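You operate a simulated robot arm through the tools that you are given. There is no shell and no other tool. Be economical: measure what you need, move in short steps, check, and stop when the job is done.

Carry out the task below with a simulated two-armed robot. There is one attempt and no reset: what you move stays moved.

Task
Swap the two plugs whose leads cross at the splitter box.
Fine: main switch off first, on again at the end; the top lead moves first, by a free rack hole; one plug at a time.

It is judged by the outcome, as a careful person would: the job done as asked, and still so three seconds after it is handed in. It fails if anything else is knocked over, pushed out of place, dropped, spilled or broken.

Robot
Two 7-joint arms with two-finger parallel grippers on one trunk, on a base that drives. Base frame: it is fixed to the floor where the robot stands at the start and does not move with it; the origin is under the middle of the robot, x ahead of it, y to its left, z up; the surface under the hand at the start is at about z = 850. Lengths are in mm, angles in degrees, forces in N, time in s.
The left shoulder is at the start at [60, 143, 839], the right one opposite. With the tool pointing down near the work surface each hand reaches from about 240 to 680 mm from the robot's upright axis, wherever it stands, measured 20 degrees to its own side. Places, roughly: red main switch [600, 0, 1100]. Payload 1.57 kg a hand.
The tool frame of a hand sits at the grasp point between the pads (the TCP): z along the fingers, y along the line on which they close. The tips reach 30 mm beyond it. Largest opening 110 mm; finger width 24, thickness 12; the body of the gripper, 48 by 112 mm, starts 78 mm behind the TCP.
Orientation is that of the tool frame in the base frame, as a unit quaternion [x, y, z, w]. With the fingers straight down and closing along the base's y, the tool's x points along the base's -x, its y along +y and its z along -z.

Tools
- The arms move only by the tool step_arm. It takes "left_series", "right_series" or both (then of equal length, played together; a hand with none holds still); each is a list that holds one entry, the list of rows, each a list of 6 numbers: the shift along the tool's x, y, z in mm, then the turn, a rotation vector about the tool's x, y, z in degrees. In form: [[[x, y, z, ax, ay, az], ...]]. A call has 1 to 20 rows; each row is the pose to reach, as a shift and turn from the pose commanded when the call began, along the tool's axes at that moment. "left_hand" and "right_hand" are, for a hand that has rows, the opening in per cent of the stroke, from 0 (shut) to 100 (fully open), set as the call begins (left out, the last holds). Each row takes 0.2 s and may step no farther than 50 mm and 8.6 degrees from the row before; otherwise, or with a gripper value out of range, the whole call is refused. A pose out of reach is approached as far as the arm can. The call stops where the force on the tool passes 40 N (or 10 N more than at its start, if that is more) or the arm is blocked; 0.2 s more then pass. The fingers move at their own pace (about 45 mm/s each) and stop on an object; they squeeze with about 31 N. The grip force told is the motor's: it shows also when the fingers shut on nothing. Time passes only in rows, and 0.2 s behind the last, so rows that repeat a pose let the fingers close. The reply holds the time, the measured pose of the TCP, the force on the tool along the base axes, the opening and the grip force, in the units named above and with some noise, with the torque about the TCP (base axes, N m) and any sound that the robot's microphone picked up.
- Cameras (640 x 400 px; columns grow to the right, rows downward): "scene" is now at [52.2, 22.6, 1458.1]; the picture's right is [0.27, -0.96, 0.00], its down [-0.65, -0.18, -0.74] and it looks along [0.71, 0.20, -0.67] (base axes); focal length 270 px, centre (320, 200). "left" rides on the left gripper at [70, -16, -141] in its tool frame; the picture's right is [0.23, 0.97, 0.00], its down [-0.86, 0.20, -0.48] and it looks along [-0.47, 0.11, 0.88] (tool axes); focal length 222 px, centre (320, 200). "right" rides on the right gripper at [70, 16, -141] in its tool frame; the picture's right is [-0.23, 0.97, 0.00], its down [-0.86, -0.20, -0.48] and it looks along [-0.47, -0.11, 0.88] (tool axes); focal length 222 px, centre (320, 200). There is no depth. A picture from a camera that has moved, and an enlarged one, comes with that camera's place and axes in the base frame and with its lens.
- get_image(camera): a new picture of that camera. No time passes.
- raise_lower(by): slides the trunk up (or, below 0, down) by that many mm; the arms and the scene camera ride with it, the base frame stays. It gives what a move gives, with no picture.
- steer(legs): drives the robot by 1 to 6 legs, each [ahead, left, turn to the left] in mm, mm and degrees, along the robot's own axes; the way and the turn of a leg run together, so that a leg with both is an arc; at most 1500 mm and 180 degrees a leg. The arms and the cameras ride along, it lands a little off, and it stops where it bumps. It gives what a move gives.
- head_to(pan, tilt): turns the head with the scene camera to pan (to the left, within 86 degrees either way) and tilt (down, from -29 to 69), counted from straight ahead of the robot. It gives what a move gives.
- zoom(camera, box): a new picture of the part [left, top, right, bottom] of that camera's present view, enlarged. No time passes.
- job_done(): hands the job in; it is judged then, once.

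Go step by step. Nothing tells you exact positions but the pictures and the camera data: compare them with the known pose of the tool, close in by small moves and look again before you grip or let go. The budget is 120 turns and 92 pictures, counting those below and the enlarged ones. Unless the task says otherwise, let go and move clear before handing in, and close with one line.

The tools are called after "Emit:" by a JSON object that holds its "method" and its "body". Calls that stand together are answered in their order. step_arm: Moves the arms, as the interface text tells. Its arguments: {"type":"object","properties":{"left_series":{"type":"array","items":{"type":"array","items":{"type":"array","items":{"type":"number"}}}},"left_hand":{"type":"number"},"right_series":{"type":"array","items":{"type":"array","items":{"type":"array","items":{"type":"number"}}}},"right_hand":{"type":"number"}},"required":[]} The other tools are called the same way: raise_lower (by) slides the trunk up or down; steer (legs) drives the base; head_to (pan, tilt) turns the head that bears the scene camera; get_image (camera) takes a picture; zoom (camera, box) takes an enlarged picture of a part of a camera's view; job_done () hands the job in.

At the start:

```text
time: 0.0
left_eef_pos: [436.5, 360.4, 999.7]
left_ee_rot: [0.0, 1.0, 0.0, 0.0]
left_ft_force: [0.5, 0.1, 0.1]
left_ft_torque: [-0.04, -0.01, 0.02]
left_finger_gap: 109.9
left_finger_force: 0.1
right_eef_pos: [390.4, 7.0, 1000.7]
right_ee_rot: [0.0, 1.0, -0.001, -0.001]
right_ft_force: [-0.2, 0.0, 0.2]
right_ft_torque: [0.01, -0.01, 0.02]
right_finger_gap: 110.0
right_finger_force: 0.1
trunk travel left (down, up): [-438.0, 152.0]
robot x, y, heading: [-1.4, -1.5, -0.0]
head pan, tilt: [15.8, 42.4]
```

scene: 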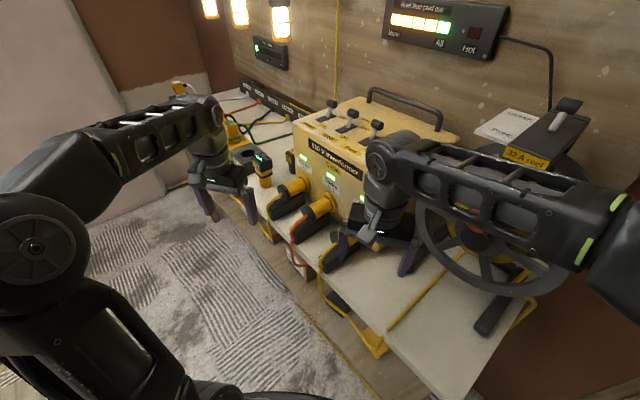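
right: 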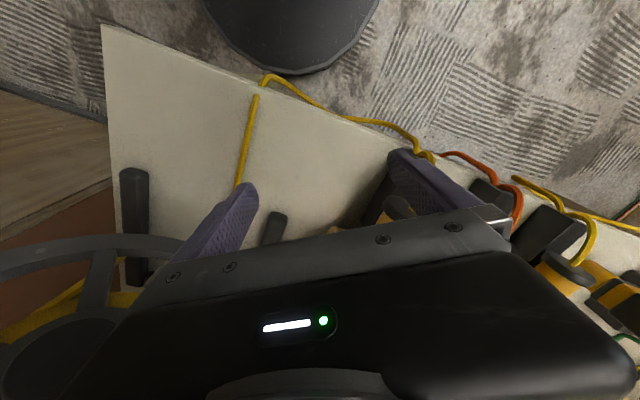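
left: 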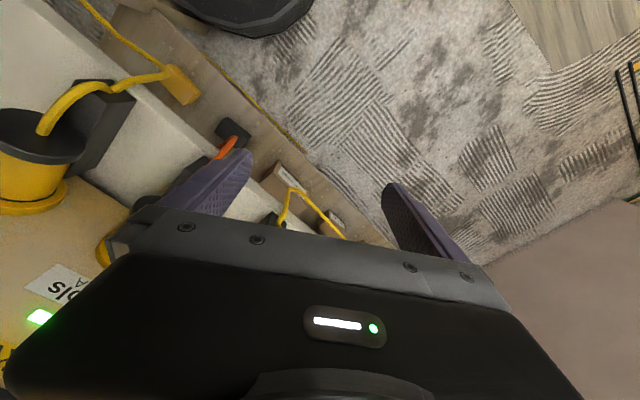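

I see a bench with a yellow transformer box, several plugs in it, a reel and wall devices. I'll look closer before moving.

Emit:
{"method": "zoom", "body": {"camera": "scene", "box": [160, 60, 480, 260]}}

Emit:
{"method": "head_to", "body": {"pan": 0, "tilt": 30}}

Emit:
{"method": "get_image", "body": {"camera": "scene"}}

```text
2.00 times, centred on (320, 160) of scene
camera zoom: at [52.2, 22.6, 1458.1], right [0.27, -0.96, 0.0], down [-0.65, -0.18, -0.74], along [0.71, 0.2, -0.67], focal length 539 px, centre (320, 280)
```

zoom: 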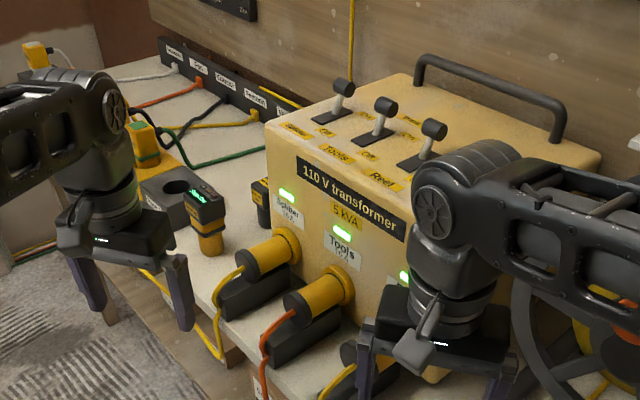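

```text
time: 0.8
left_eef_pos: [437.4, 359.7, 1000.3]
left_ee_rot: [-0.001, 1.0, 0.0, 0.0]
left_ft_force: [-0.7, 0.1, 0.3]
left_ft_torque: [0.01, -0.04, -0.05]
left_finger_gap: 110.2
left_finger_force: 0.1
right_eef_pos: [390.3, 8.5, 999.8]
right_ee_rot: [0.0, 1.0, 0.0, 0.0]
right_ft_force: [0.1, -0.6, 0.4]
right_ft_torque: [0.0, 0.01, 0.01]
right_finger_gap: 109.9
right_finger_force: 0.0
trunk travel left (down, up): [-438.0, 152.0]
robot x, y, heading: [-3.4, -0.1, -0.1]
head pan, tilt: [0.0, 30.0]
```

```text
87 pictures are left
camera scene: at [62.4, 0.0, 1477.0], right [0.0, -1.0, 0.0], down [-0.5, 0.0, -0.87], along [0.87, 0.0, -0.5], focal length 270 px, centre (320, 200)
```

scene: 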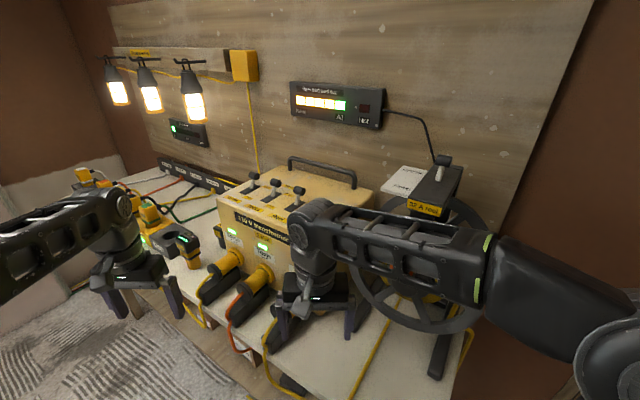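

The main switch is hidden by the right arm. I'll draw both arms up and back and look again.

Emit:
{"method": "step_arm", "body": {"right_series": [[[0, 0, -50, 0, 0, 0], [40, 0, -80, 0, 0, 0], [80, 0, -100, 0, 0, 0], [100, -50, -100, 0, 0, 0], [100, -100, -100, 0, 0, 0], [100, -150, -100, 0, 0, 0], [100, -200, -100, 0, 0, 0], [100, -240, -100, 0, 0, 0]]], "left_series": [[[0, 0, -50, 0, 0, 0], [40, 0, -80, 0, 0, 0], [80, 0, -100, 0, 0, 0], [120, 0, -100, 0, 0, 0], [140, 0, -100, 0, 0, 0], [140, 20, -100, 0, 0, 0], [140, 50, -100, 0, 0, 0], [140, 50, -100, 0, 0, 0]]]}}

Emit:
{"method": "get_image", "body": {"camera": "scene"}}

```text
refused: row 4 steps farther than a row can; nothing moved
```

```text
86 pictures are left
camera scene: at [62.4, 0.0, 1477.0], right [0.0, -1.0, 0.0], down [-0.5, 0.0, -0.87], along [0.87, 0.0, -0.5], focal length 270 px, centre (320, 200)
```

scene: 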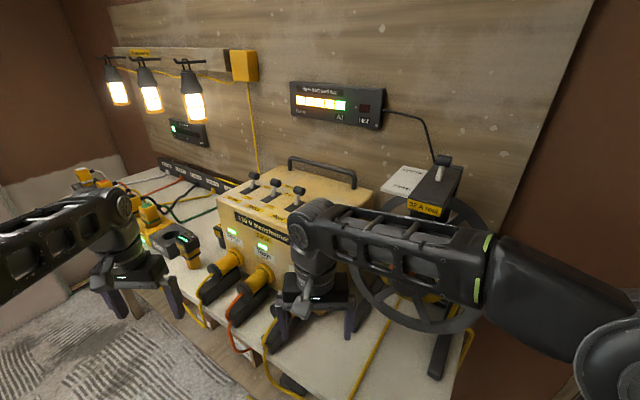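

One row was too long; I repeat the retreat with shorter rows.

Emit:
{"method": "step_arm", "body": {"right_series": [[[0, 0, -45, 0, 0, 0], [35, 0, -75, 0, 0, 0], [75, 0, -100, 0, 0, 0], [100, -40, -100, 0, 0, 0], [100, -85, -100, 0, 0, 0], [100, -130, -100, 0, 0, 0], [100, -175, -100, 0, 0, 0], [100, -220, -100, 0, 0, 0]]], "left_series": [[[0, 0, -45, 0, 0, 0], [35, 0, -75, 0, 0, 0], [75, 0, -100, 0, 0, 0], [115, 0, -100, 0, 0, 0], [140, 0, -100, 0, 0, 0], [140, 20, -100, 0, 0, 0], [140, 50, -100, 0, 0, 0], [140, 50, -100, 0, 0, 0]]]}}

Emit:
{"method": "get_image", "body": {"camera": "scene"}}

```text
time: 2.8
left_eef_pos: [333.4, 359.9, 1036.7]
left_ee_rot: [0.001, 1.0, 0.001, -0.001]
left_ft_force: [-0.2, -0.3, 0.2]
left_ft_torque: [0.05, 0.03, 0.0]
left_finger_gap: 109.9
left_finger_force: 0.1
left hand out of reach, approached as far as the arm can: row 1, 2, 3, 4, 5, 6, 7, 8
right_eef_pos: [322.2, -92.8, 1035.2]
right_ee_rot: [-0.128, 0.991, 0.002, 0.047]
right_ft_force: [0.2, 0.1, 0.3]
right_ft_torque: [0.02, -0.01, -0.03]
right_finger_gap: 110.1
right_finger_force: 0.1
right hand out of reach, approached as far as the arm can: row 1, 2, 3, 4, 5, 6, 7, 8
trunk travel left (down, up): [-438.0, 152.0]
robot x, y, heading: [-0.1, -2.5, 0.0]
head pan, tilt: [0.0, 30.0]
stopped in row 8 (right hand): the arm was blocked; the commanded pose is now the measured one
```

```text
85 pictures are left
camera scene: at [63.2, -2.2, 1477.0], right [0.0, -1.0, 0.0], down [-0.5, 0.0, -0.87], along [0.87, 0.0, -0.5], focal length 270 px, centre (320, 200)
```

scene: 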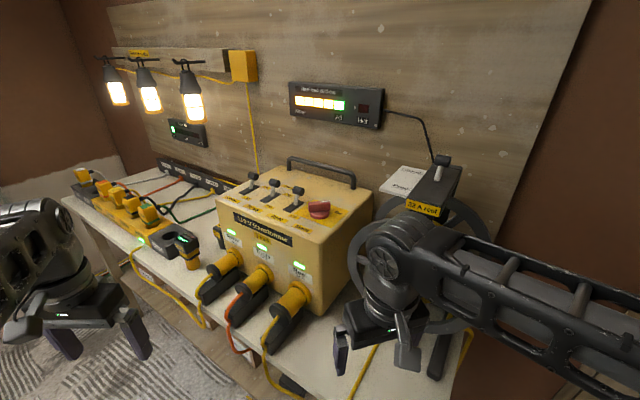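

Now the red main switch (rotary) and the splitter box are visible. I zoom on each.

Emit:
{"method": "zoom", "body": {"camera": "scene", "box": [60, 150, 220, 250]}}

Emit:
{"method": "zoom", "body": {"camera": "scene", "box": [200, 150, 360, 250]}}

Emit:
{"method": "zoom", "body": {"camera": "scene", "box": [270, 60, 480, 190]}}

```text
4.00 times, centred on (140, 200) of scene
camera zoom: at [63.2, -2.2, 1477.0], right [0.0, -1.0, 0.0], down [-0.5, 0.0, -0.87], along [0.87, 0.0, -0.5], focal length 1078 px, centre (1040, 200)
```

zoom: 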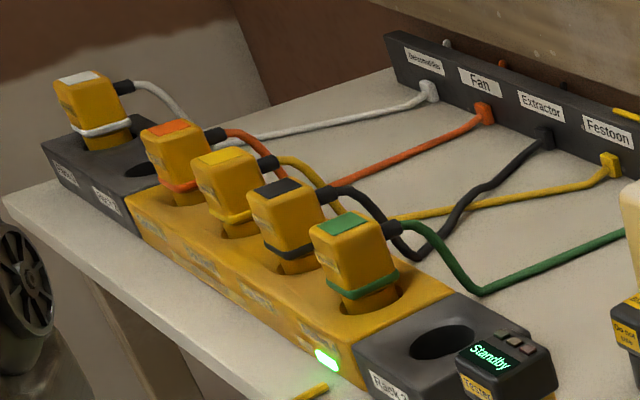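

```text
4.00 times, centred on (280, 200) of scene
camera zoom: at [63.2, -2.2, 1477.0], right [0.0, -1.0, 0.0], down [-0.5, 0.0, -0.87], along [0.87, 0.0, -0.5], focal length 1078 px, centre (480, 200)
```

zoom: 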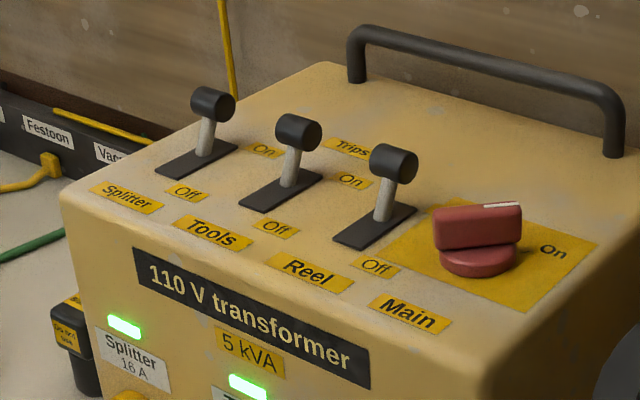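

```text
3.05 times, centred on (375, 125) of scene
camera zoom: at [63.2, -2.2, 1477.0], right [0.0, -1.0, 0.0], down [-0.5, 0.0, -0.87], along [0.87, 0.0, -0.5], focal length 822 px, centre (152, 429)
```

zoom: 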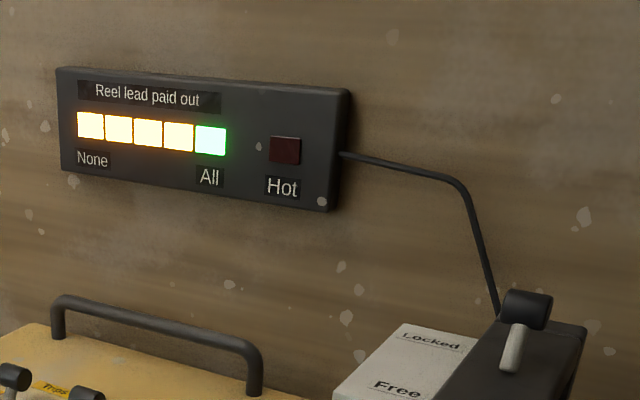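

The bench stands about 33° oblique to me; the yellow and black leads cross (Festoon/Extractor order), main switch is a red rotary knob. I'll back off, turn to face the bench and shift left, then look.

Emit:
{"method": "steer", "body": {"legs": [[-150, 0, 0], [0, 0, -33], [0, 280, 0]]}}

Emit:
{"method": "head_to", "body": {"pan": 15, "tilt": 35}}

Emit:
{"method": "get_image", "body": {"camera": "scene"}}

```text
time: 7.3
left_eef_pos: [489.8, 341.6, 1035.6]
left_ee_rot: [0.297, 0.955, 0.0, -0.001]
left_ft_force: [1.0, 0.3, -0.8]
left_ft_torque: [-0.05, -0.01, -0.02]
left_finger_gap: 109.9
left_finger_force: 0.0
right_eef_pos: [224.4, -26.2, 1034.8]
right_ee_rot: [0.173, 0.984, -0.013, 0.045]
right_ft_force: [0.0, 0.3, 0.6]
right_ft_torque: [-0.03, 0.05, -0.02]
right_finger_gap: 109.9
right_finger_force: 0.1
trunk travel left (down, up): [-438.0, 152.0]
robot x, y, heading: [8.8, 233.8, -34.6]
head pan, tilt: [0.0, 30.0]
```

```text
time: 8.1
left_eef_pos: [489.4, 342.2, 1036.4]
left_ee_rot: [0.297, 0.955, 0.0, 0.0]
left_ft_force: [0.3, -0.1, -0.1]
left_ft_torque: [-0.01, -0.02, 0.01]
left_finger_gap: 110.0
left_finger_force: 0.1
right_eef_pos: [224.4, -26.4, 1034.5]
right_ee_rot: [0.173, 0.984, -0.013, 0.044]
right_ft_force: [0.5, -1.0, 0.7]
right_ft_torque: [0.0, 0.0, 0.0]
right_finger_gap: 109.9
right_finger_force: 0.1
trunk travel left (down, up): [-438.0, 152.0]
robot x, y, heading: [3.8, 230.8, -34.4]
head pan, tilt: [15.0, 35.0]
```

```text
81 pictures are left
camera scene: at [71.1, 219.2, 1469.3], right [-0.34, -0.94, 0.0], down [-0.54, 0.19, -0.82], along [0.77, -0.28, -0.57], focal length 270 px, centre (320, 200)
```

scene: 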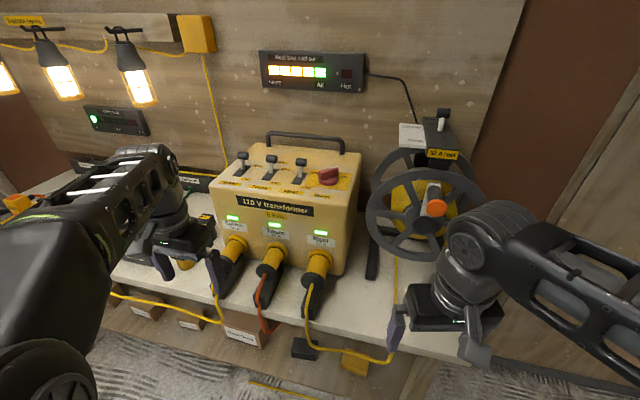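

I see the knob near (615, 0, 1135). Zoom in on it and the left part of the bench.

Emit:
{"method": "zoom", "body": {"camera": "scene", "box": [210, 130, 370, 230]}}

Emit:
{"method": "raise_lower", "body": {"by": 150}}

Emit:
{"method": "steer", "body": {"legs": [[100, 0, 0]]}}

Emit:
{"method": "head_to", "body": {"pan": 12, "tilt": 45}}

Emit:
{"method": "get_image", "body": {"camera": "scene"}}

```text
4.00 times, centred on (290, 180) of scene
camera zoom: at [71.1, 219.2, 1469.3], right [-0.34, -0.94, 0.0], down [-0.54, 0.19, -0.82], along [0.77, -0.28, -0.57], focal length 1078 px, centre (440, 280)
```

zoom: 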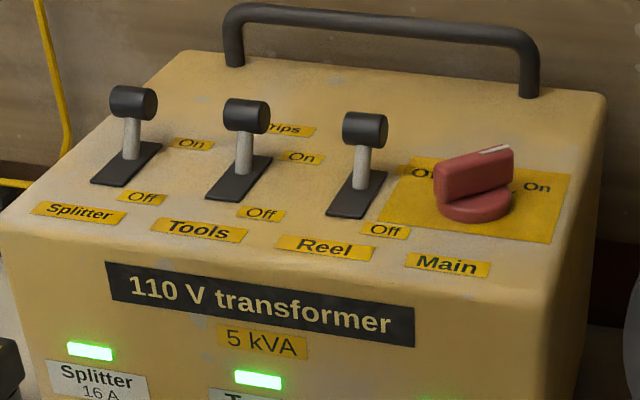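

```text
time: 9.8
left_eef_pos: [488.9, 341.1, 1187.1]
left_ee_rot: [0.298, 0.954, 0.0, 0.0]
left_ft_force: [0.1, -0.3, -0.5]
left_ft_torque: [0.01, 0.01, 0.01]
left_finger_gap: 110.0
left_finger_force: 0.0
right_eef_pos: [224.8, -27.5, 1183.7]
right_ee_rot: [0.173, 0.984, -0.014, 0.044]
right_ft_force: [0.5, -0.2, 0.5]
right_ft_torque: [-0.01, -0.01, 0.04]
right_finger_gap: 109.8
right_finger_force: 0.0
trunk travel left (down, up): [-588.0, 2.0]
robot x, y, heading: [9.5, 230.8, -34.4]
head pan, tilt: [15.0, 35.0]
```

```text
time: 11.0
left_eef_pos: [572.6, 285.1, 1185.0]
left_ee_rot: [0.297, 0.955, 0.0, -0.001]
left_ft_force: [0.3, 0.0, -0.9]
left_ft_torque: [0.04, 0.04, 0.02]
left_finger_gap: 110.0
left_finger_force: 0.0
right_eef_pos: [306.9, -83.4, 1183.0]
right_ee_rot: [0.171, 0.984, -0.013, 0.043]
right_ft_force: [0.3, 0.4, 0.2]
right_ft_torque: [0.02, 0.02, -0.02]
right_finger_gap: 110.0
right_finger_force: 0.0
trunk travel left (down, up): [-588.0, 2.0]
robot x, y, heading: [94.3, 175.9, -34.4]
head pan, tilt: [15.0, 35.0]
```

```text
time: 11.7
left_eef_pos: [569.1, 286.2, 1186.5]
left_ee_rot: [0.297, 0.955, 0.0, 0.0]
left_ft_force: [0.3, -0.5, 0.1]
left_ft_torque: [0.01, -0.04, 0.02]
left_finger_gap: 109.9
left_finger_force: 0.0
right_eef_pos: [305.9, -82.4, 1183.6]
right_ee_rot: [0.17, 0.984, -0.014, 0.045]
right_ft_force: [0.0, -0.2, 0.8]
right_ft_torque: [0.02, -0.02, -0.01]
right_finger_gap: 110.0
right_finger_force: 0.0
trunk travel left (down, up): [-588.0, 2.0]
robot x, y, heading: [92.4, 175.1, -34.4]
head pan, tilt: [12.0, 45.0]
```

```text
79 pictures are left
camera scene: at [144.6, 161.5, 1604.5], right [-0.38, -0.92, 0.0], down [-0.65, 0.27, -0.71], along [0.65, -0.27, -0.71], focal length 270 px, centre (320, 200)
```

scene: 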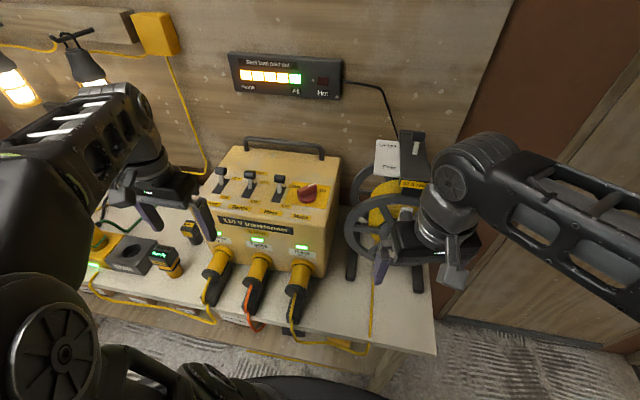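

Emit:
{"method": "zoom", "body": {"camera": "scene", "box": [260, 165, 340, 215]}}

Emit:
{"method": "zoom", "body": {"camera": "left", "box": [0, 0, 640, 400]}}

```text
8.00 times, centred on (300, 190) of scene
camera zoom: at [144.6, 161.5, 1604.5], right [-0.38, -0.92, 0.0], down [-0.65, 0.27, -0.71], along [0.65, -0.27, -0.71], focal length 2157 px, centre (480, 280)
```

zoom: 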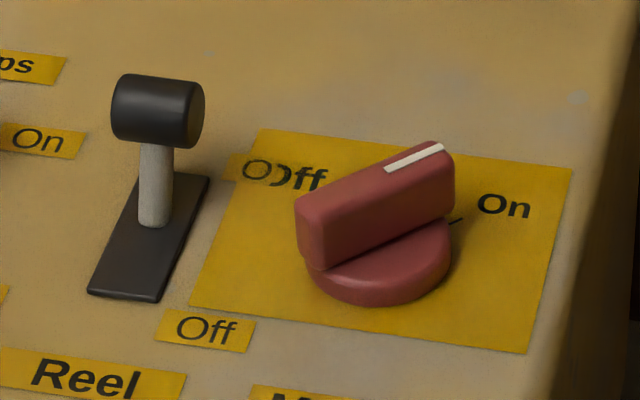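

```text
1.00 times, centred on (320, 200) of left (not enlarged: the box is as wide or as high as the picture)
camera zoom: at [502.6, 311.7, 1328.0], right [0.36, 0.93, 0.0], down [0.82, -0.32, 0.48], along [0.45, -0.17, -0.88], focal length 222 px, centre (320, 200)
```

zoom: 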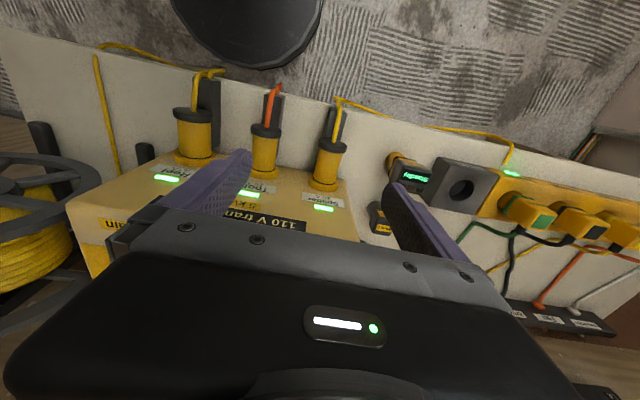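

The knob mark points to "On" at about -78°, "Off" at about +12° (a quarter turn counter-clockwise from above). I bring the left hand in front of the transformer, turned to straddle the knob bar.

Emit:
{"method": "step_arm", "body": {"left_series": [[[0, -45, 0, 0, 0, 8], [0, -90, 0, 0, 0, 16], [0, -135, 0, 0, 0, 24], [0, -180, 0, 0, 0, 32], [0, -209, 0, 0, 0, 40], [0, -209, 0, 0, 0, 43.6], [0, -209, 0, 0, 0, 43.6]]], "left_hand": 45}}

Emit:
{"method": "get_image", "body": {"camera": "scene"}}

```text
time: 13.3
left_eef_pos: [453.4, 108.9, 1180.9]
left_ee_rot: [0.631, 0.776, -0.001, 0.0]
left_ft_force: [0.3, -0.1, 0.3]
left_ft_torque: [0.01, -0.01, 0.03]
left_finger_gap: 49.1
left_finger_force: 0.1
left hand out of reach, approached as far as the arm can: row 1, 2, 3, 4, 5, 6, 7
right_eef_pos: [305.7, -82.1, 1184.6]
right_ee_rot: [0.17, 0.984, -0.014, 0.044]
right_ft_force: [-0.3, -0.2, -0.7]
right_ft_torque: [-0.01, 0.06, -0.01]
right_finger_gap: 110.0
right_finger_force: 0.1
trunk travel left (down, up): [-588.0, 2.0]
robot x, y, heading: [88.3, 172.1, -34.5]
head pan, tilt: [12.0, 45.0]
```

```text
76 pictures are left
camera scene: at [145.3, 160.9, 1604.4], right [-0.38, -0.92, 0.0], down [-0.65, 0.27, -0.71], along [0.65, -0.27, -0.71], focal length 270 px, centre (320, 200)
```

scene: 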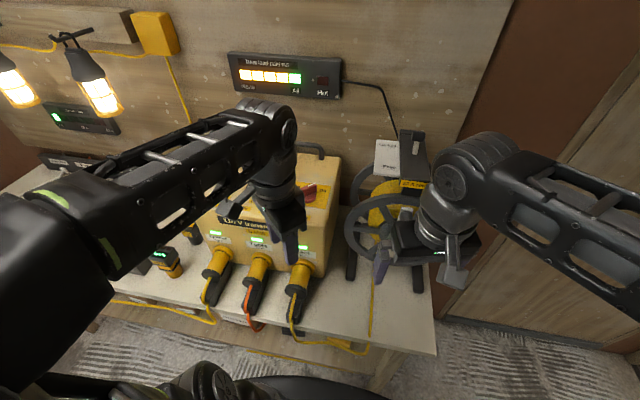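

Emit:
{"method": "step_arm", "body": {"left_series": [[[-30, 30, 0, 0, 0, 0], [-60, 59, 0, 0, 0, 0], [-90, 89, 0, 0, 0, 0], [-110, 108, 0, 0, 0, 0], [-140, 138, 0, 0, 0, 0], [-140, 138, 0, 0, 0, 0]]]}}

Emit:
{"method": "get_image", "body": {"camera": "left"}}

Emit:
{"method": "zoom", "body": {"camera": "scene", "box": [240, 130, 400, 230]}}

```text
time: 14.6
left_eef_pos: [616.7, 12.2, 1167.9]
left_ee_rot: [0.628, 0.778, 0.0, 0.002]
left_ft_force: [1.3, 0.1, -0.5]
left_ft_torque: [0.03, 0.13, -0.03]
left_finger_gap: 49.6
left_finger_force: 0.0
left hand out of reach, approached as far as the arm can: row 3, 4, 5, 6
right_eef_pos: [311.8, -83.0, 1181.1]
right_ee_rot: [0.171, 0.984, -0.012, 0.042]
right_ft_force: [0.1, -0.8, -1.3]
right_ft_torque: [0.01, 0.1, -0.02]
right_finger_gap: 109.8
right_finger_force: 0.0
trunk travel left (down, up): [-588.0, 2.0]
robot x, y, heading: [93.4, 174.8, -34.6]
head pan, tilt: [12.0, 45.0]
stopped in row 6 (left hand): the force on the tool passed its limit at 123 N (the readings are from after the stop); the commanded pose is now the measured one
```

```text
75 pictures are left
camera left: at [584.1, 76.9, 1309.7], right [0.9, 0.43, 0.0], down [0.37, -0.79, 0.48], along [0.21, -0.43, -0.88], focal length 222 px, centre (320, 200)
```

left: 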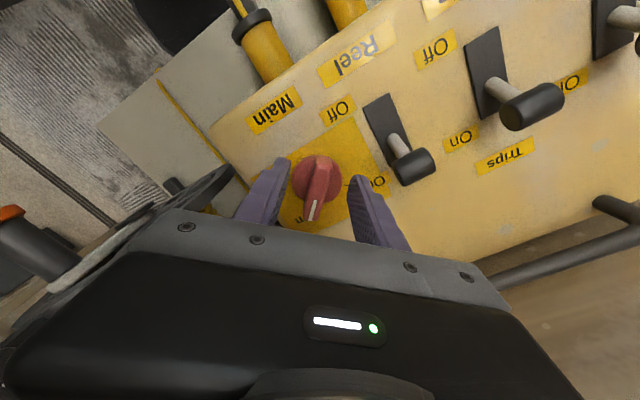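

```text
4.00 times, centred on (320, 180) of scene
camera zoom: at [150.2, 159.7, 1603.6], right [-0.38, -0.92, 0.0], down [-0.66, 0.27, -0.7], along [0.65, -0.27, -0.71], focal length 1078 px, centre (320, 280)
```

zoom: 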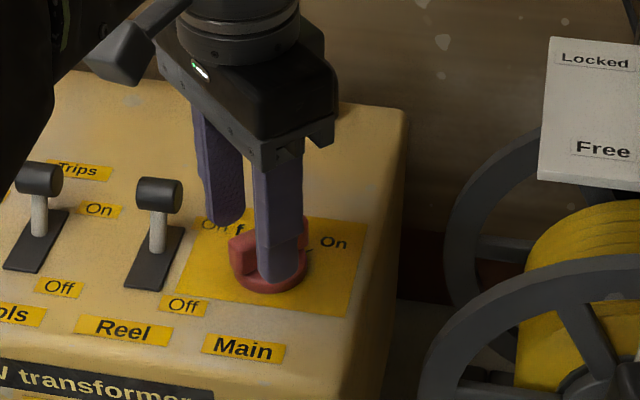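

The fingers straddle the knob bar with the knob about 10 mm off along the bar. I centre and lower gently.

Emit:
{"method": "step_arm", "body": {"left_series": [[[-4, 0, 5, 0, 0, 0], [-8, 0, 10, 0, 0, 0], [-11, 0, 16, 0, 0, 0], [-11, 0, 22, 0, 0, 0], [-11, 0, 22, 0, 0, 0]]]}}

Emit:
{"method": "get_image", "body": {"camera": "left"}}

Emit:
{"method": "zoom", "body": {"camera": "scene", "box": [260, 150, 340, 200]}}

```text
time: 15.8
left_eef_pos: [615.5, 4.1, 1152.8]
left_ee_rot: [0.627, 0.779, 0.001, 0.008]
left_ft_force: [0.1, 1.1, 22.2]
left_ft_torque: [0.22, -0.55, 0.07]
left_finger_gap: 50.2
left_finger_force: 0.1
right_eef_pos: [303.6, -81.4, 1185.2]
right_ee_rot: [0.171, 0.984, -0.013, 0.045]
right_ft_force: [0.3, 0.1, -0.6]
right_ft_torque: [-0.01, 0.02, 0.0]
right_finger_gap: 110.0
right_finger_force: 0.0
trunk travel left (down, up): [-588.0, 2.0]
robot x, y, heading: [96.1, 176.4, -34.4]
head pan, tilt: [12.0, 45.0]
```

```text
73 pictures are left
camera left: at [581.6, 69.1, 1293.6], right [0.9, 0.43, 0.01], down [0.37, -0.79, 0.49], along [0.22, -0.44, -0.87], focal length 222 px, centre (320, 200)
```

left: 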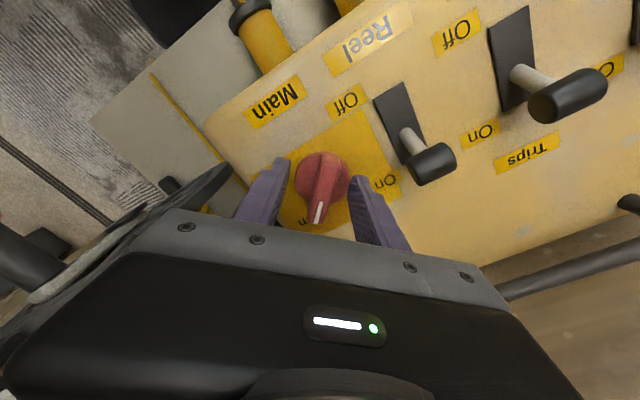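

```text
8.00 times, centred on (300, 175) of scene
camera zoom: at [142.8, 162.5, 1604.9], right [-0.38, -0.92, 0.0], down [-0.65, 0.27, -0.71], along [0.65, -0.27, -0.71], focal length 2157 px, centre (480, 400)
```

zoom: 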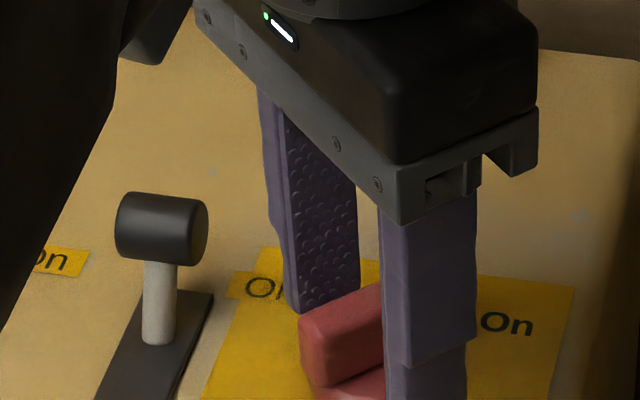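

The tips now rest on the surface (22 N). I lift 4 mm and close on the bar.

Emit:
{"method": "step_arm", "body": {"left_series": [[[-2, 0, -4, 0, 0, 0], [-2, 0, -6, 0, 0, 0], [-2, 0, -6, 0, 0, 0], [-2, 0, -6, 0, 0, 0], [-2, 0, -6, 0, 0, 0], [-2, 0, -6, 0, 0, 0]]], "left_hand": 0}}

Emit:
{"method": "get_image", "body": {"camera": "left"}}

```text
time: 17.2
left_eef_pos: [619.8, 2.6, 1152.2]
left_ee_rot: [0.627, 0.779, 0.001, 0.002]
left_ft_force: [13.3, 5.0, -11.6]
left_ft_torque: [-0.47, 0.29, 0.03]
left_finger_gap: 14.8
left_finger_force: 31.3
right_eef_pos: [308.4, -81.2, 1183.3]
right_ee_rot: [0.171, 0.984, -0.014, 0.043]
right_ft_force: [-0.8, 0.2, 1.4]
right_ft_torque: [-0.03, -0.01, 0.01]
right_finger_gap: 109.8
right_finger_force: 0.0
trunk travel left (down, up): [-588.0, 2.0]
robot x, y, heading: [92.1, 177.0, -34.3]
head pan, tilt: [12.0, 45.0]
```

```text
71 pictures are left
camera left: at [586.2, 67.6, 1294.7], right [0.9, 0.43, 0.0], down [0.37, -0.79, 0.48], along [0.21, -0.43, -0.88], focal length 222 px, centre (320, 200)
```

left: 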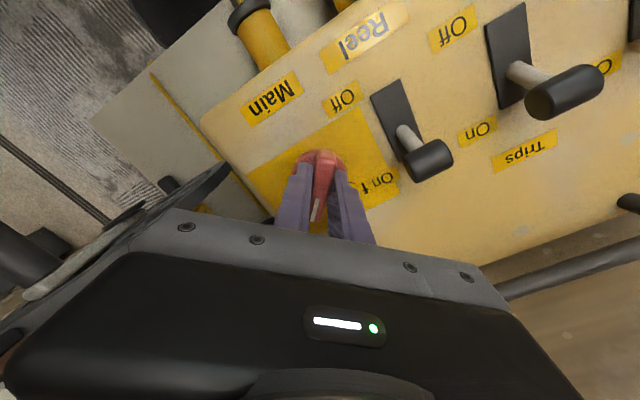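

Bar gripped and centred (14.8 mm). I turn the knob counter-clockwise to Off.

Emit:
{"method": "step_arm", "body": {"left_series": [[[0, 0, 0, 0, 0, -8], [0, 0, 0, 0, 0, -16], [0, 0, 0, 0, 0, -24], [0, 0, 0, 0, 0, -32], [0, 0, 0, 0, 0, -40], [0, 0, 0, 0, 0, -48], [0, 0, 0, 0, 0, -56], [0, 0, 0, 0, 0, -64], [0, 0, 0, 0, 0, -72], [0, 0, 0, 0, 0, -80], [0, 0, 0, 0, 0, -88], [0, 0, 0, 0, 0, -90]]]}}

Emit:
{"method": "get_image", "body": {"camera": "left"}}

Emit:
{"method": "get_image", "body": {"camera": "scene"}}

```text
time: 19.8
left_eef_pos: [617.0, -1.2, 1153.5]
left_ee_rot: [-0.107, 0.994, -0.002, 0.003]
left_ft_force: [-1.1, -0.3, -28.9]
left_ft_torque: [0.52, 0.23, -0.76]
left_finger_gap: 14.9
left_finger_force: 31.1
right_eef_pos: [307.3, -83.2, 1183.5]
right_ee_rot: [0.172, 0.984, -0.013, 0.044]
right_ft_force: [-1.1, 0.0, -0.4]
right_ft_torque: [0.01, 0.0, 0.0]
right_finger_gap: 110.2
right_finger_force: 0.0
trunk travel left (down, up): [-588.0, 2.0]
robot x, y, heading: [89.1, 176.6, -34.6]
head pan, tilt: [12.0, 45.0]
```

```text
70 pictures are left
camera left: at [549.9, -31.2, 1295.3], right [-0.43, 0.9, -0.01], down [0.79, 0.38, 0.48], along [0.44, 0.2, -0.88], focal length 222 px, centre (320, 200)
```

left: 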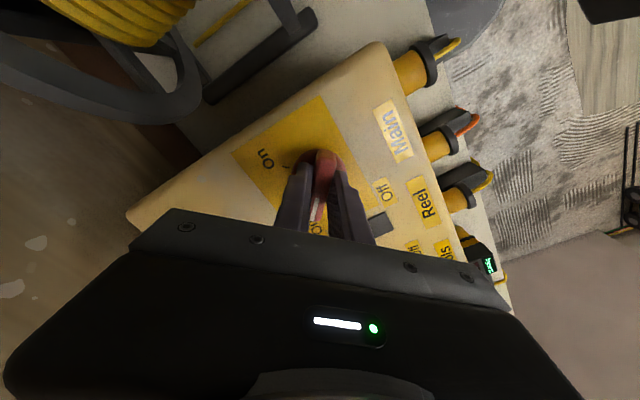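

```text
69 pictures are left
camera scene: at [147.2, 160.6, 1604.3], right [-0.38, -0.92, 0.0], down [-0.65, 0.27, -0.71], along [0.65, -0.27, -0.71], focal length 270 px, centre (320, 200)
```

scene: 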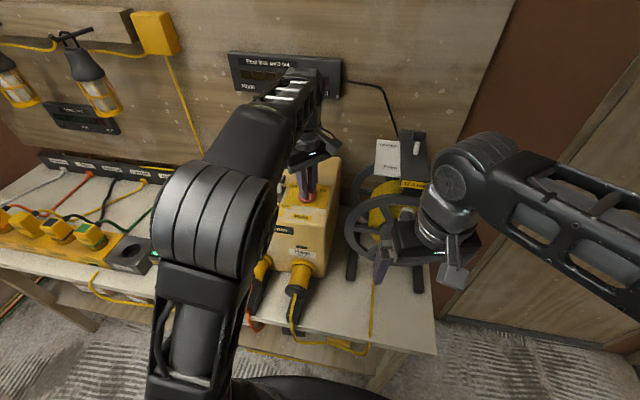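

Lamps are dark: main is Off. I open and slide back along the bar, then up and back to the front.

Emit:
{"method": "step_arm", "body": {"left_series": [[[0, 0, -1, 0, 0, 0], [0, 0, -1, 0, 0, 0], [0, 0, -2, 0, 0, 0], [0, 0, -8, 0, 0, 0], [30, 0, -15, 0, 0, 0], [60, 0, -25, 0, 0, 0], [95, 20, -30, 0, 0, 0], [130, 50, -30, 0, 0, 0], [160, 80, -30, 0, 0, 0]]], "left_hand": 45}}

Emit:
{"method": "zoom", "body": {"camera": "scene", "box": [0, 140, 192, 260]}}

Emit:
{"method": "zoom", "body": {"camera": "scene", "box": [240, 130, 400, 230]}}

```text
time: 21.8
left_eef_pos: [439.7, 47.5, 1184.6]
left_ee_rot: [-0.107, 0.994, -0.002, 0.004]
left_ft_force: [-0.5, -0.7, -0.8]
left_ft_torque: [0.04, -0.02, 0.0]
left_finger_gap: 49.4
left_finger_force: 0.1
left hand out of reach, approached as far as the arm can: row 6
right_eef_pos: [304.7, -80.5, 1184.6]
right_ee_rot: [0.172, 0.984, -0.013, 0.046]
right_ft_force: [-0.4, -0.6, 0.9]
right_ft_torque: [0.0, -0.04, 0.0]
right_finger_gap: 110.1
right_finger_force: 0.0
trunk travel left (down, up): [-588.0, 2.0]
robot x, y, heading: [93.6, 172.5, -34.4]
head pan, tilt: [12.0, 45.0]
```

```text
3.33 times, centred on (96, 200) of scene
camera zoom: at [142.9, 162.5, 1604.5], right [-0.38, -0.92, 0.0], down [-0.65, 0.27, -0.71], along [0.65, -0.27, -0.71], focal length 899 px, centre (1067, 200)
```

zoom: 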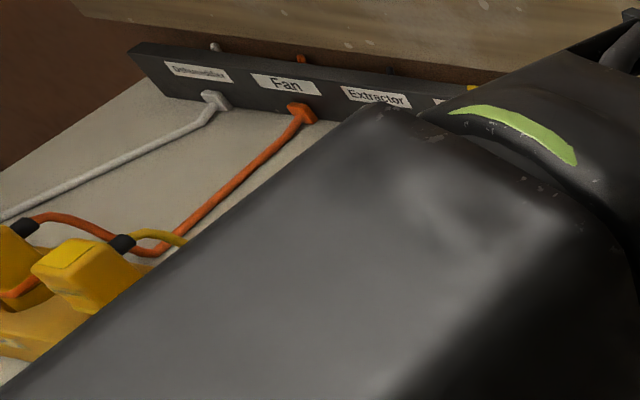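

```text
4.00 times, centred on (320, 180) of scene
camera zoom: at [142.9, 162.5, 1604.5], right [-0.38, -0.92, 0.0], down [-0.65, 0.27, -0.71], along [0.65, -0.27, -0.71], focal length 1078 px, centre (320, 280)
```

zoom: 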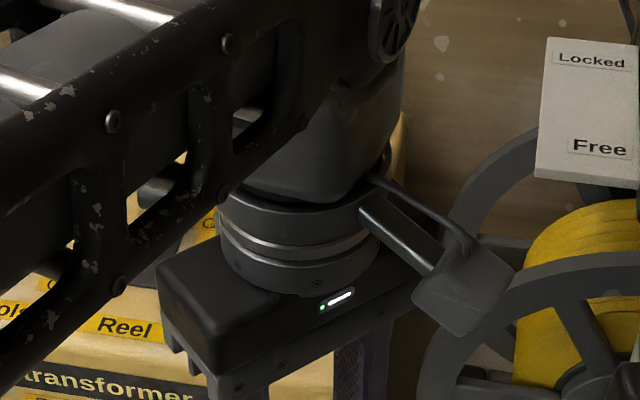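

I back away a bit, restore the left hand's yaw, and drive left along the bench towards the splitter.

Emit:
{"method": "steer", "body": {"legs": [[-100, 0, 0]]}}

Emit:
{"method": "step_arm", "body": {"left_series": [[[0, 15, 0, 0, 0, 8], [0, 30, 0, 0, 0, 16], [0, 50, 0, 0, 0, 24], [0, 75, 0, 0, 0, 32], [0, 100, 0, 0, 0, 40], [0, 120, 0, 0, 0, 46.6]]]}}

Emit:
{"method": "steer", "body": {"legs": [[0, 700, 0]]}}

Emit:
{"method": "head_to", "body": {"pan": 15, "tilt": 50}}

Emit:
{"method": "get_image", "body": {"camera": "scene"}}

```text
time: 22.9
left_eef_pos: [360.4, 103.9, 1184.3]
left_ee_rot: [-0.106, 0.994, -0.003, 0.004]
left_ft_force: [-0.1, 0.1, 0.2]
left_ft_torque: [-0.04, -0.05, 0.0]
left_finger_gap: 49.4
left_finger_force: 0.1
right_eef_pos: [224.6, -25.6, 1183.1]
right_ee_rot: [0.17, 0.984, -0.013, 0.047]
right_ft_force: [-0.6, 0.5, 0.2]
right_ft_torque: [0.0, -0.03, 0.01]
right_finger_gap: 109.9
right_finger_force: 0.2
trunk travel left (down, up): [-588.0, 2.0]
robot x, y, heading: [13.8, 226.8, -34.4]
head pan, tilt: [12.0, 45.0]
```

```text
time: 24.3
left_eef_pos: [348.7, 202.3, 1161.3]
left_ee_rot: [0.277, 0.961, 0.0, 0.004]
left_ft_force: [-1.0, -0.2, -0.5]
left_ft_torque: [0.01, 0.04, -0.01]
left_finger_gap: 49.7
left_finger_force: 0.0
left hand out of reach, approached as far as the arm can: row 4, 5, 6
right_eef_pos: [225.2, -27.9, 1183.8]
right_ee_rot: [0.171, 0.984, -0.013, 0.045]
right_ft_force: [0.4, 0.0, -0.2]
right_ft_torque: [0.0, 0.01, -0.01]
right_finger_gap: 109.8
right_finger_force: 0.0
trunk travel left (down, up): [-588.0, 2.0]
robot x, y, heading: [11.3, 232.9, -34.4]
head pan, tilt: [12.0, 45.0]
```

```text
time: 28.2
left_eef_pos: [746.2, 779.5, 1160.5]
left_ee_rot: [0.28, 0.96, -0.001, 0.004]
left_ft_force: [-0.3, -0.4, -0.2]
left_ft_torque: [0.02, 0.01, 0.0]
left_finger_gap: 49.3
left_finger_force: 0.1
right_eef_pos: [622.6, 551.0, 1185.4]
right_ee_rot: [0.174, 0.984, -0.013, 0.045]
right_ft_force: [-0.1, 0.6, 0.4]
right_ft_torque: [0.0, -0.03, 0.04]
right_finger_gap: 110.1
right_finger_force: 0.0
trunk travel left (down, up): [-588.0, 2.0]
robot x, y, heading: [408.4, 807.9, -34.7]
head pan, tilt: [12.0, 45.0]
```

```text
time: 28.9
left_eef_pos: [746.4, 778.5, 1160.8]
left_ee_rot: [0.28, 0.96, 0.0, 0.005]
left_ft_force: [0.5, 0.0, -0.1]
left_ft_torque: [0.0, 0.05, -0.04]
left_finger_gap: 49.3
left_finger_force: 0.1
right_eef_pos: [622.9, 549.9, 1184.4]
right_ee_rot: [0.174, 0.984, -0.014, 0.044]
right_ft_force: [-0.2, -0.1, -1.1]
right_ft_torque: [-0.02, 0.0, -0.04]
right_finger_gap: 109.8
right_finger_force: 0.1
trunk travel left (down, up): [-588.0, 2.0]
robot x, y, heading: [407.7, 811.6, -34.8]
head pan, tilt: [15.0, 50.0]
```

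```text
66 pictures are left
camera scene: at [460.3, 800.2, 1597.6], right [-0.34, -0.94, 0.0], down [-0.72, 0.26, -0.64], along [0.61, -0.22, -0.77], focal length 270 px, centre (320, 200)
```

scene: 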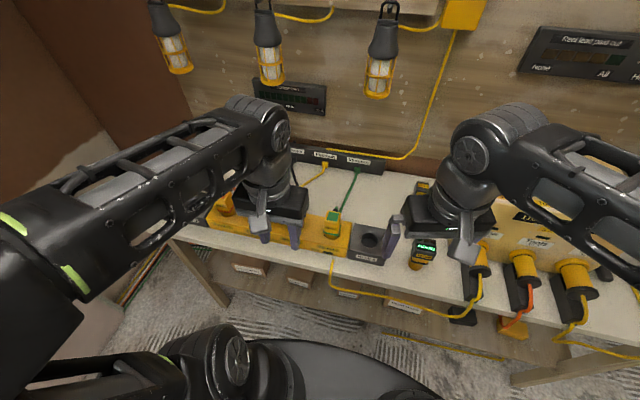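

Emit:
{"method": "get_image", "body": {"camera": "left"}}

Emit:
{"method": "get_image", "body": {"camera": "right"}}

```text
65 pictures are left
camera left: at [675.6, 803.0, 1301.9], right [0.33, 0.94, 0.0], down [0.82, -0.29, 0.49], along [0.46, -0.16, -0.87], focal length 222 px, centre (320, 200)
```

left: 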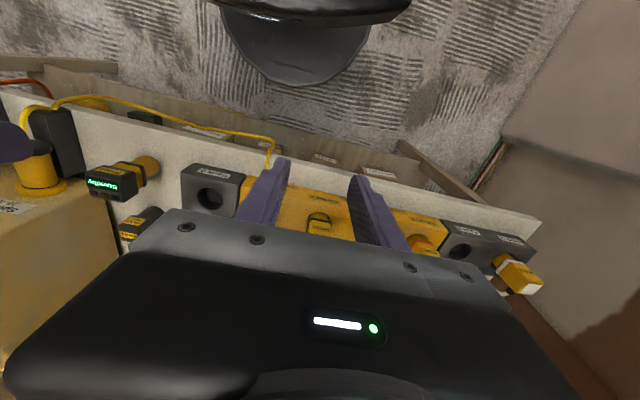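

```text
64 pictures are left
camera right: at [551.3, 594.8, 1319.3], right [0.55, 0.84, 0.01], down [0.69, -0.46, 0.56], along [0.47, -0.3, -0.83], focal length 222 px, centre (320, 200)
```

right: 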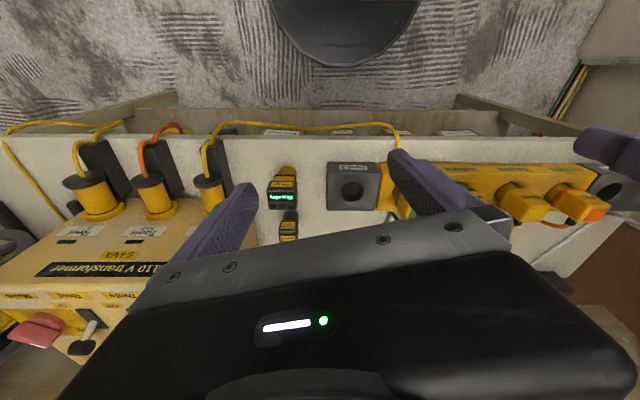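

I swing the left hand out to the left and the right hand to the right, to clear the scene camera's view of the splitter.

Emit:
{"method": "step_arm", "body": {"left_series": [[[0, 45, 0, 0, 0, 0], [0, 90, 0, 0, 0, 0], [0, 135, 0, 0, 0, 0], [0, 180, 0, 0, 0, 0], [0, 225, 0, 0, 0, 0], [0, 270, 0, 0, 0, 0]]], "left_hand": 100}}

Emit:
{"method": "head_to", "body": {"pan": 10, "tilt": 52}}

Emit:
{"method": "get_image", "body": {"camera": "scene"}}

```text
time: 30.2
left_eef_pos: [894.2, 1004.8, 1162.8]
left_ee_rot: [0.281, 0.96, -0.002, 0.003]
left_ft_force: [0.2, -0.4, -0.6]
left_ft_torque: [0.03, 0.0, 0.01]
left_finger_gap: 110.0
left_finger_force: 0.1
right_eef_pos: [623.1, 550.7, 1183.1]
right_ee_rot: [0.174, 0.984, -0.013, 0.045]
right_ft_force: [0.4, 0.7, 0.1]
right_ft_torque: [-0.03, 0.0, -0.01]
right_finger_gap: 110.1
right_finger_force: 0.1
trunk travel left (down, up): [-588.0, 2.0]
robot x, y, heading: [411.3, 810.4, -34.8]
head pan, tilt: [15.0, 50.0]
```

```text
time: 30.9
left_eef_pos: [894.1, 1005.9, 1163.0]
left_ee_rot: [0.281, 0.96, -0.001, 0.005]
left_ft_force: [-0.9, -1.4, -0.1]
left_ft_torque: [0.01, 0.0, 0.0]
left_finger_gap: 110.1
left_finger_force: 0.0
right_eef_pos: [622.6, 550.6, 1183.4]
right_ee_rot: [0.174, 0.984, -0.013, 0.044]
right_ft_force: [-0.3, 0.4, 0.2]
right_ft_torque: [-0.01, -0.01, -0.03]
right_finger_gap: 109.9
right_finger_force: 0.0
trunk travel left (down, up): [-588.0, 2.0]
robot x, y, heading: [408.7, 808.6, -34.9]
head pan, tilt: [10.0, 52.0]
```

```text
63 pictures are left
camera scene: at [456.0, 794.9, 1594.9], right [-0.42, -0.91, 0.0], down [-0.72, 0.33, -0.62], along [0.56, -0.26, -0.79], focal length 270 px, centre (320, 200)
```

scene: 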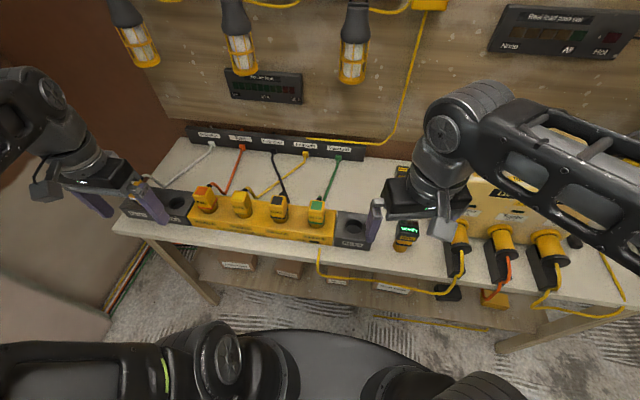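

Emit:
{"method": "zoom", "body": {"camera": "scene", "box": [170, 130, 362, 250]}}

Emit:
{"method": "zoom", "body": {"camera": "scene", "box": [230, 140, 310, 190]}}

Emit:
{"method": "zoom", "body": {"camera": "scene", "box": [100, 160, 260, 260]}}

```text
3.33 times, centred on (266, 190) of scene
camera zoom: at [456.0, 794.9, 1594.9], right [-0.42, -0.91, 0.0], down [-0.72, 0.33, -0.62], along [0.56, -0.26, -0.79], focal length 899 px, centre (500, 233)
```

zoom: 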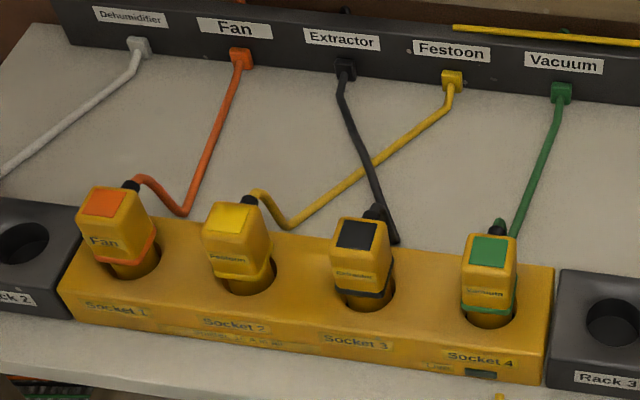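

```text
8.00 times, centred on (270, 165) of scene
camera zoom: at [456.0, 794.9, 1594.9], right [-0.42, -0.91, 0.0], down [-0.72, 0.33, -0.62], along [0.56, -0.26, -0.79], focal length 2157 px, centre (720, 480)
```

zoom: 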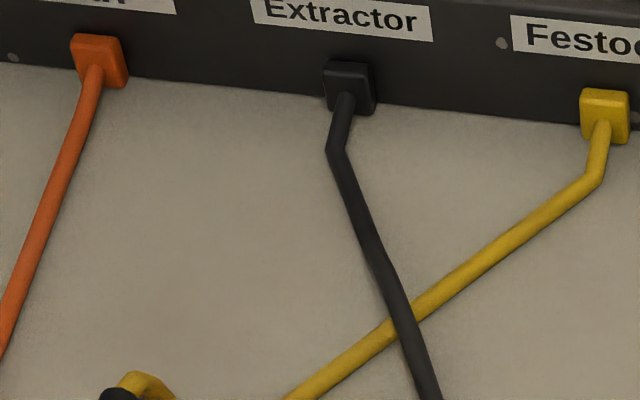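

```text
4.00 times, centred on (180, 210) of scene
camera zoom: at [456.0, 794.9, 1594.9], right [-0.42, -0.91, 0.0], down [-0.72, 0.33, -0.62], along [0.56, -0.26, -0.79], focal length 1078 px, centre (880, 160)
```

zoom: 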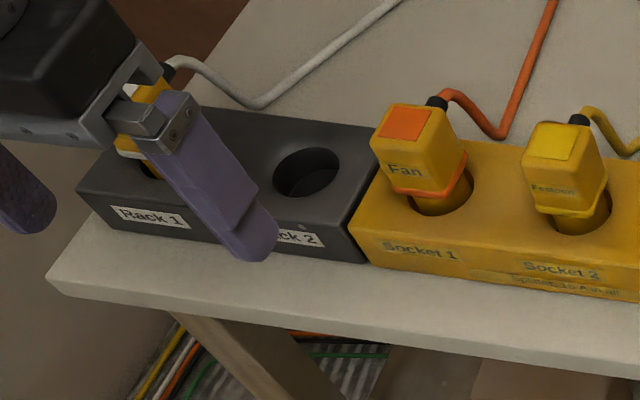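

It's clear: Festoon (yellow, socket 2) and Extractor (black, socket 3) cross, black on top; Rack 2 and Rack 3 are free. Plan: Extractor → Rack 2, Festoon → socket 3, Extractor → socket 2, all with the left hand. First I tuck the right hand away and shift the base left.

Emit:
{"method": "step_arm", "body": {"right_series": [[[0, 0, 40, 0, 0, 0], [0, -10, 80, 0, 0, 0], [0, -50, 100, 0, 0, 0], [0, -90, 100, 0, 0, 0], [0, -130, 100, 0, 0, 0], [0, -160, 100, 0, 0, 0]]]}}

Emit:
{"method": "steer", "body": {"legs": [[0, 220, 2]]}}

Emit:
{"method": "head_to", "body": {"pan": 5, "tilt": 55}}

Emit:
{"method": "get_image", "body": {"camera": "scene"}}

```text
time: 32.3
left_eef_pos: [893.2, 1005.0, 1162.7]
left_ee_rot: [0.279, 0.96, 0.0, 0.004]
left_ft_force: [0.3, 0.2, 0.2]
left_ft_torque: [-0.02, 0.01, 0.0]
left_finger_gap: 110.1
left_finger_force: 0.0
right_eef_pos: [577.1, 395.9, 1086.7]
right_ee_rot: [0.174, 0.984, -0.013, 0.044]
right_ft_force: [-0.5, 0.7, -0.5]
right_ft_torque: [0.01, -0.02, 0.01]
right_finger_gap: 110.0
right_finger_force: 0.1
trunk travel left (down, up): [-588.0, 2.0]
robot x, y, heading: [409.3, 811.0, -34.8]
head pan, tilt: [10.0, 52.0]
```

```text
time: 34.0
left_eef_pos: [1004.3, 1198.0, 1162.9]
left_ee_rot: [0.264, 0.965, -0.002, 0.004]
left_ft_force: [-0.3, -1.0, 0.0]
left_ft_torque: [-0.06, -0.01, -0.03]
left_finger_gap: 109.9
left_finger_force: 0.0
right_eef_pos: [707.7, 578.0, 1086.6]
right_ee_rot: [0.156, 0.987, -0.013, 0.045]
right_ft_force: [0.5, -0.5, -0.5]
right_ft_torque: [-0.04, 0.06, 0.03]
right_finger_gap: 110.2
right_finger_force: 0.1
trunk travel left (down, up): [-588.0, 2.0]
robot x, y, heading: [528.8, 982.1, -32.7]
head pan, tilt: [10.0, 52.0]
```

```text
time: 34.6
left_eef_pos: [1002.1, 1195.9, 1164.4]
left_ee_rot: [0.263, 0.965, 0.0, 0.005]
left_ft_force: [0.1, 0.4, 0.0]
left_ft_torque: [0.01, 0.0, 0.0]
left_finger_gap: 110.0
left_finger_force: 0.1
right_eef_pos: [707.4, 576.0, 1087.4]
right_ee_rot: [0.156, 0.987, -0.012, 0.045]
right_ft_force: [-0.2, 0.4, -0.7]
right_ft_torque: [-0.02, -0.01, 0.01]
right_finger_gap: 110.1
right_finger_force: 0.0
trunk travel left (down, up): [-588.0, 2.0]
robot x, y, heading: [526.2, 988.1, -32.8]
head pan, tilt: [5.0, 55.0]
```

```text
59 pictures are left
camera scene: at [567.3, 965.7, 1591.1], right [-0.46, -0.89, 0.0], down [-0.73, 0.38, -0.57], along [0.51, -0.27, -0.82], focal length 270 px, centre (320, 200)
```

scene: 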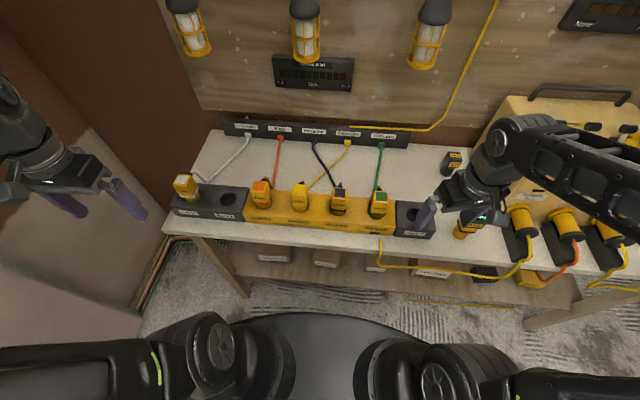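

Emit:
{"method": "zoom", "body": {"camera": "scene", "box": [210, 150, 402, 270]}}

```text
3.33 times, centred on (306, 210) of scene
camera zoom: at [567.3, 965.7, 1591.1], right [-0.46, -0.89, 0.0], down [-0.73, 0.38, -0.57], along [0.51, -0.27, -0.82], focal length 899 px, centre (367, 167)
```

zoom: 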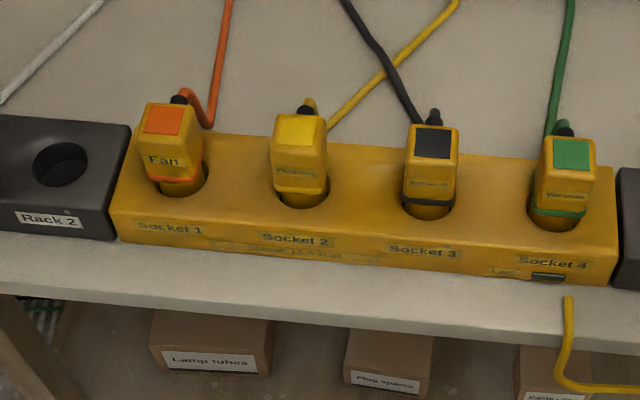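

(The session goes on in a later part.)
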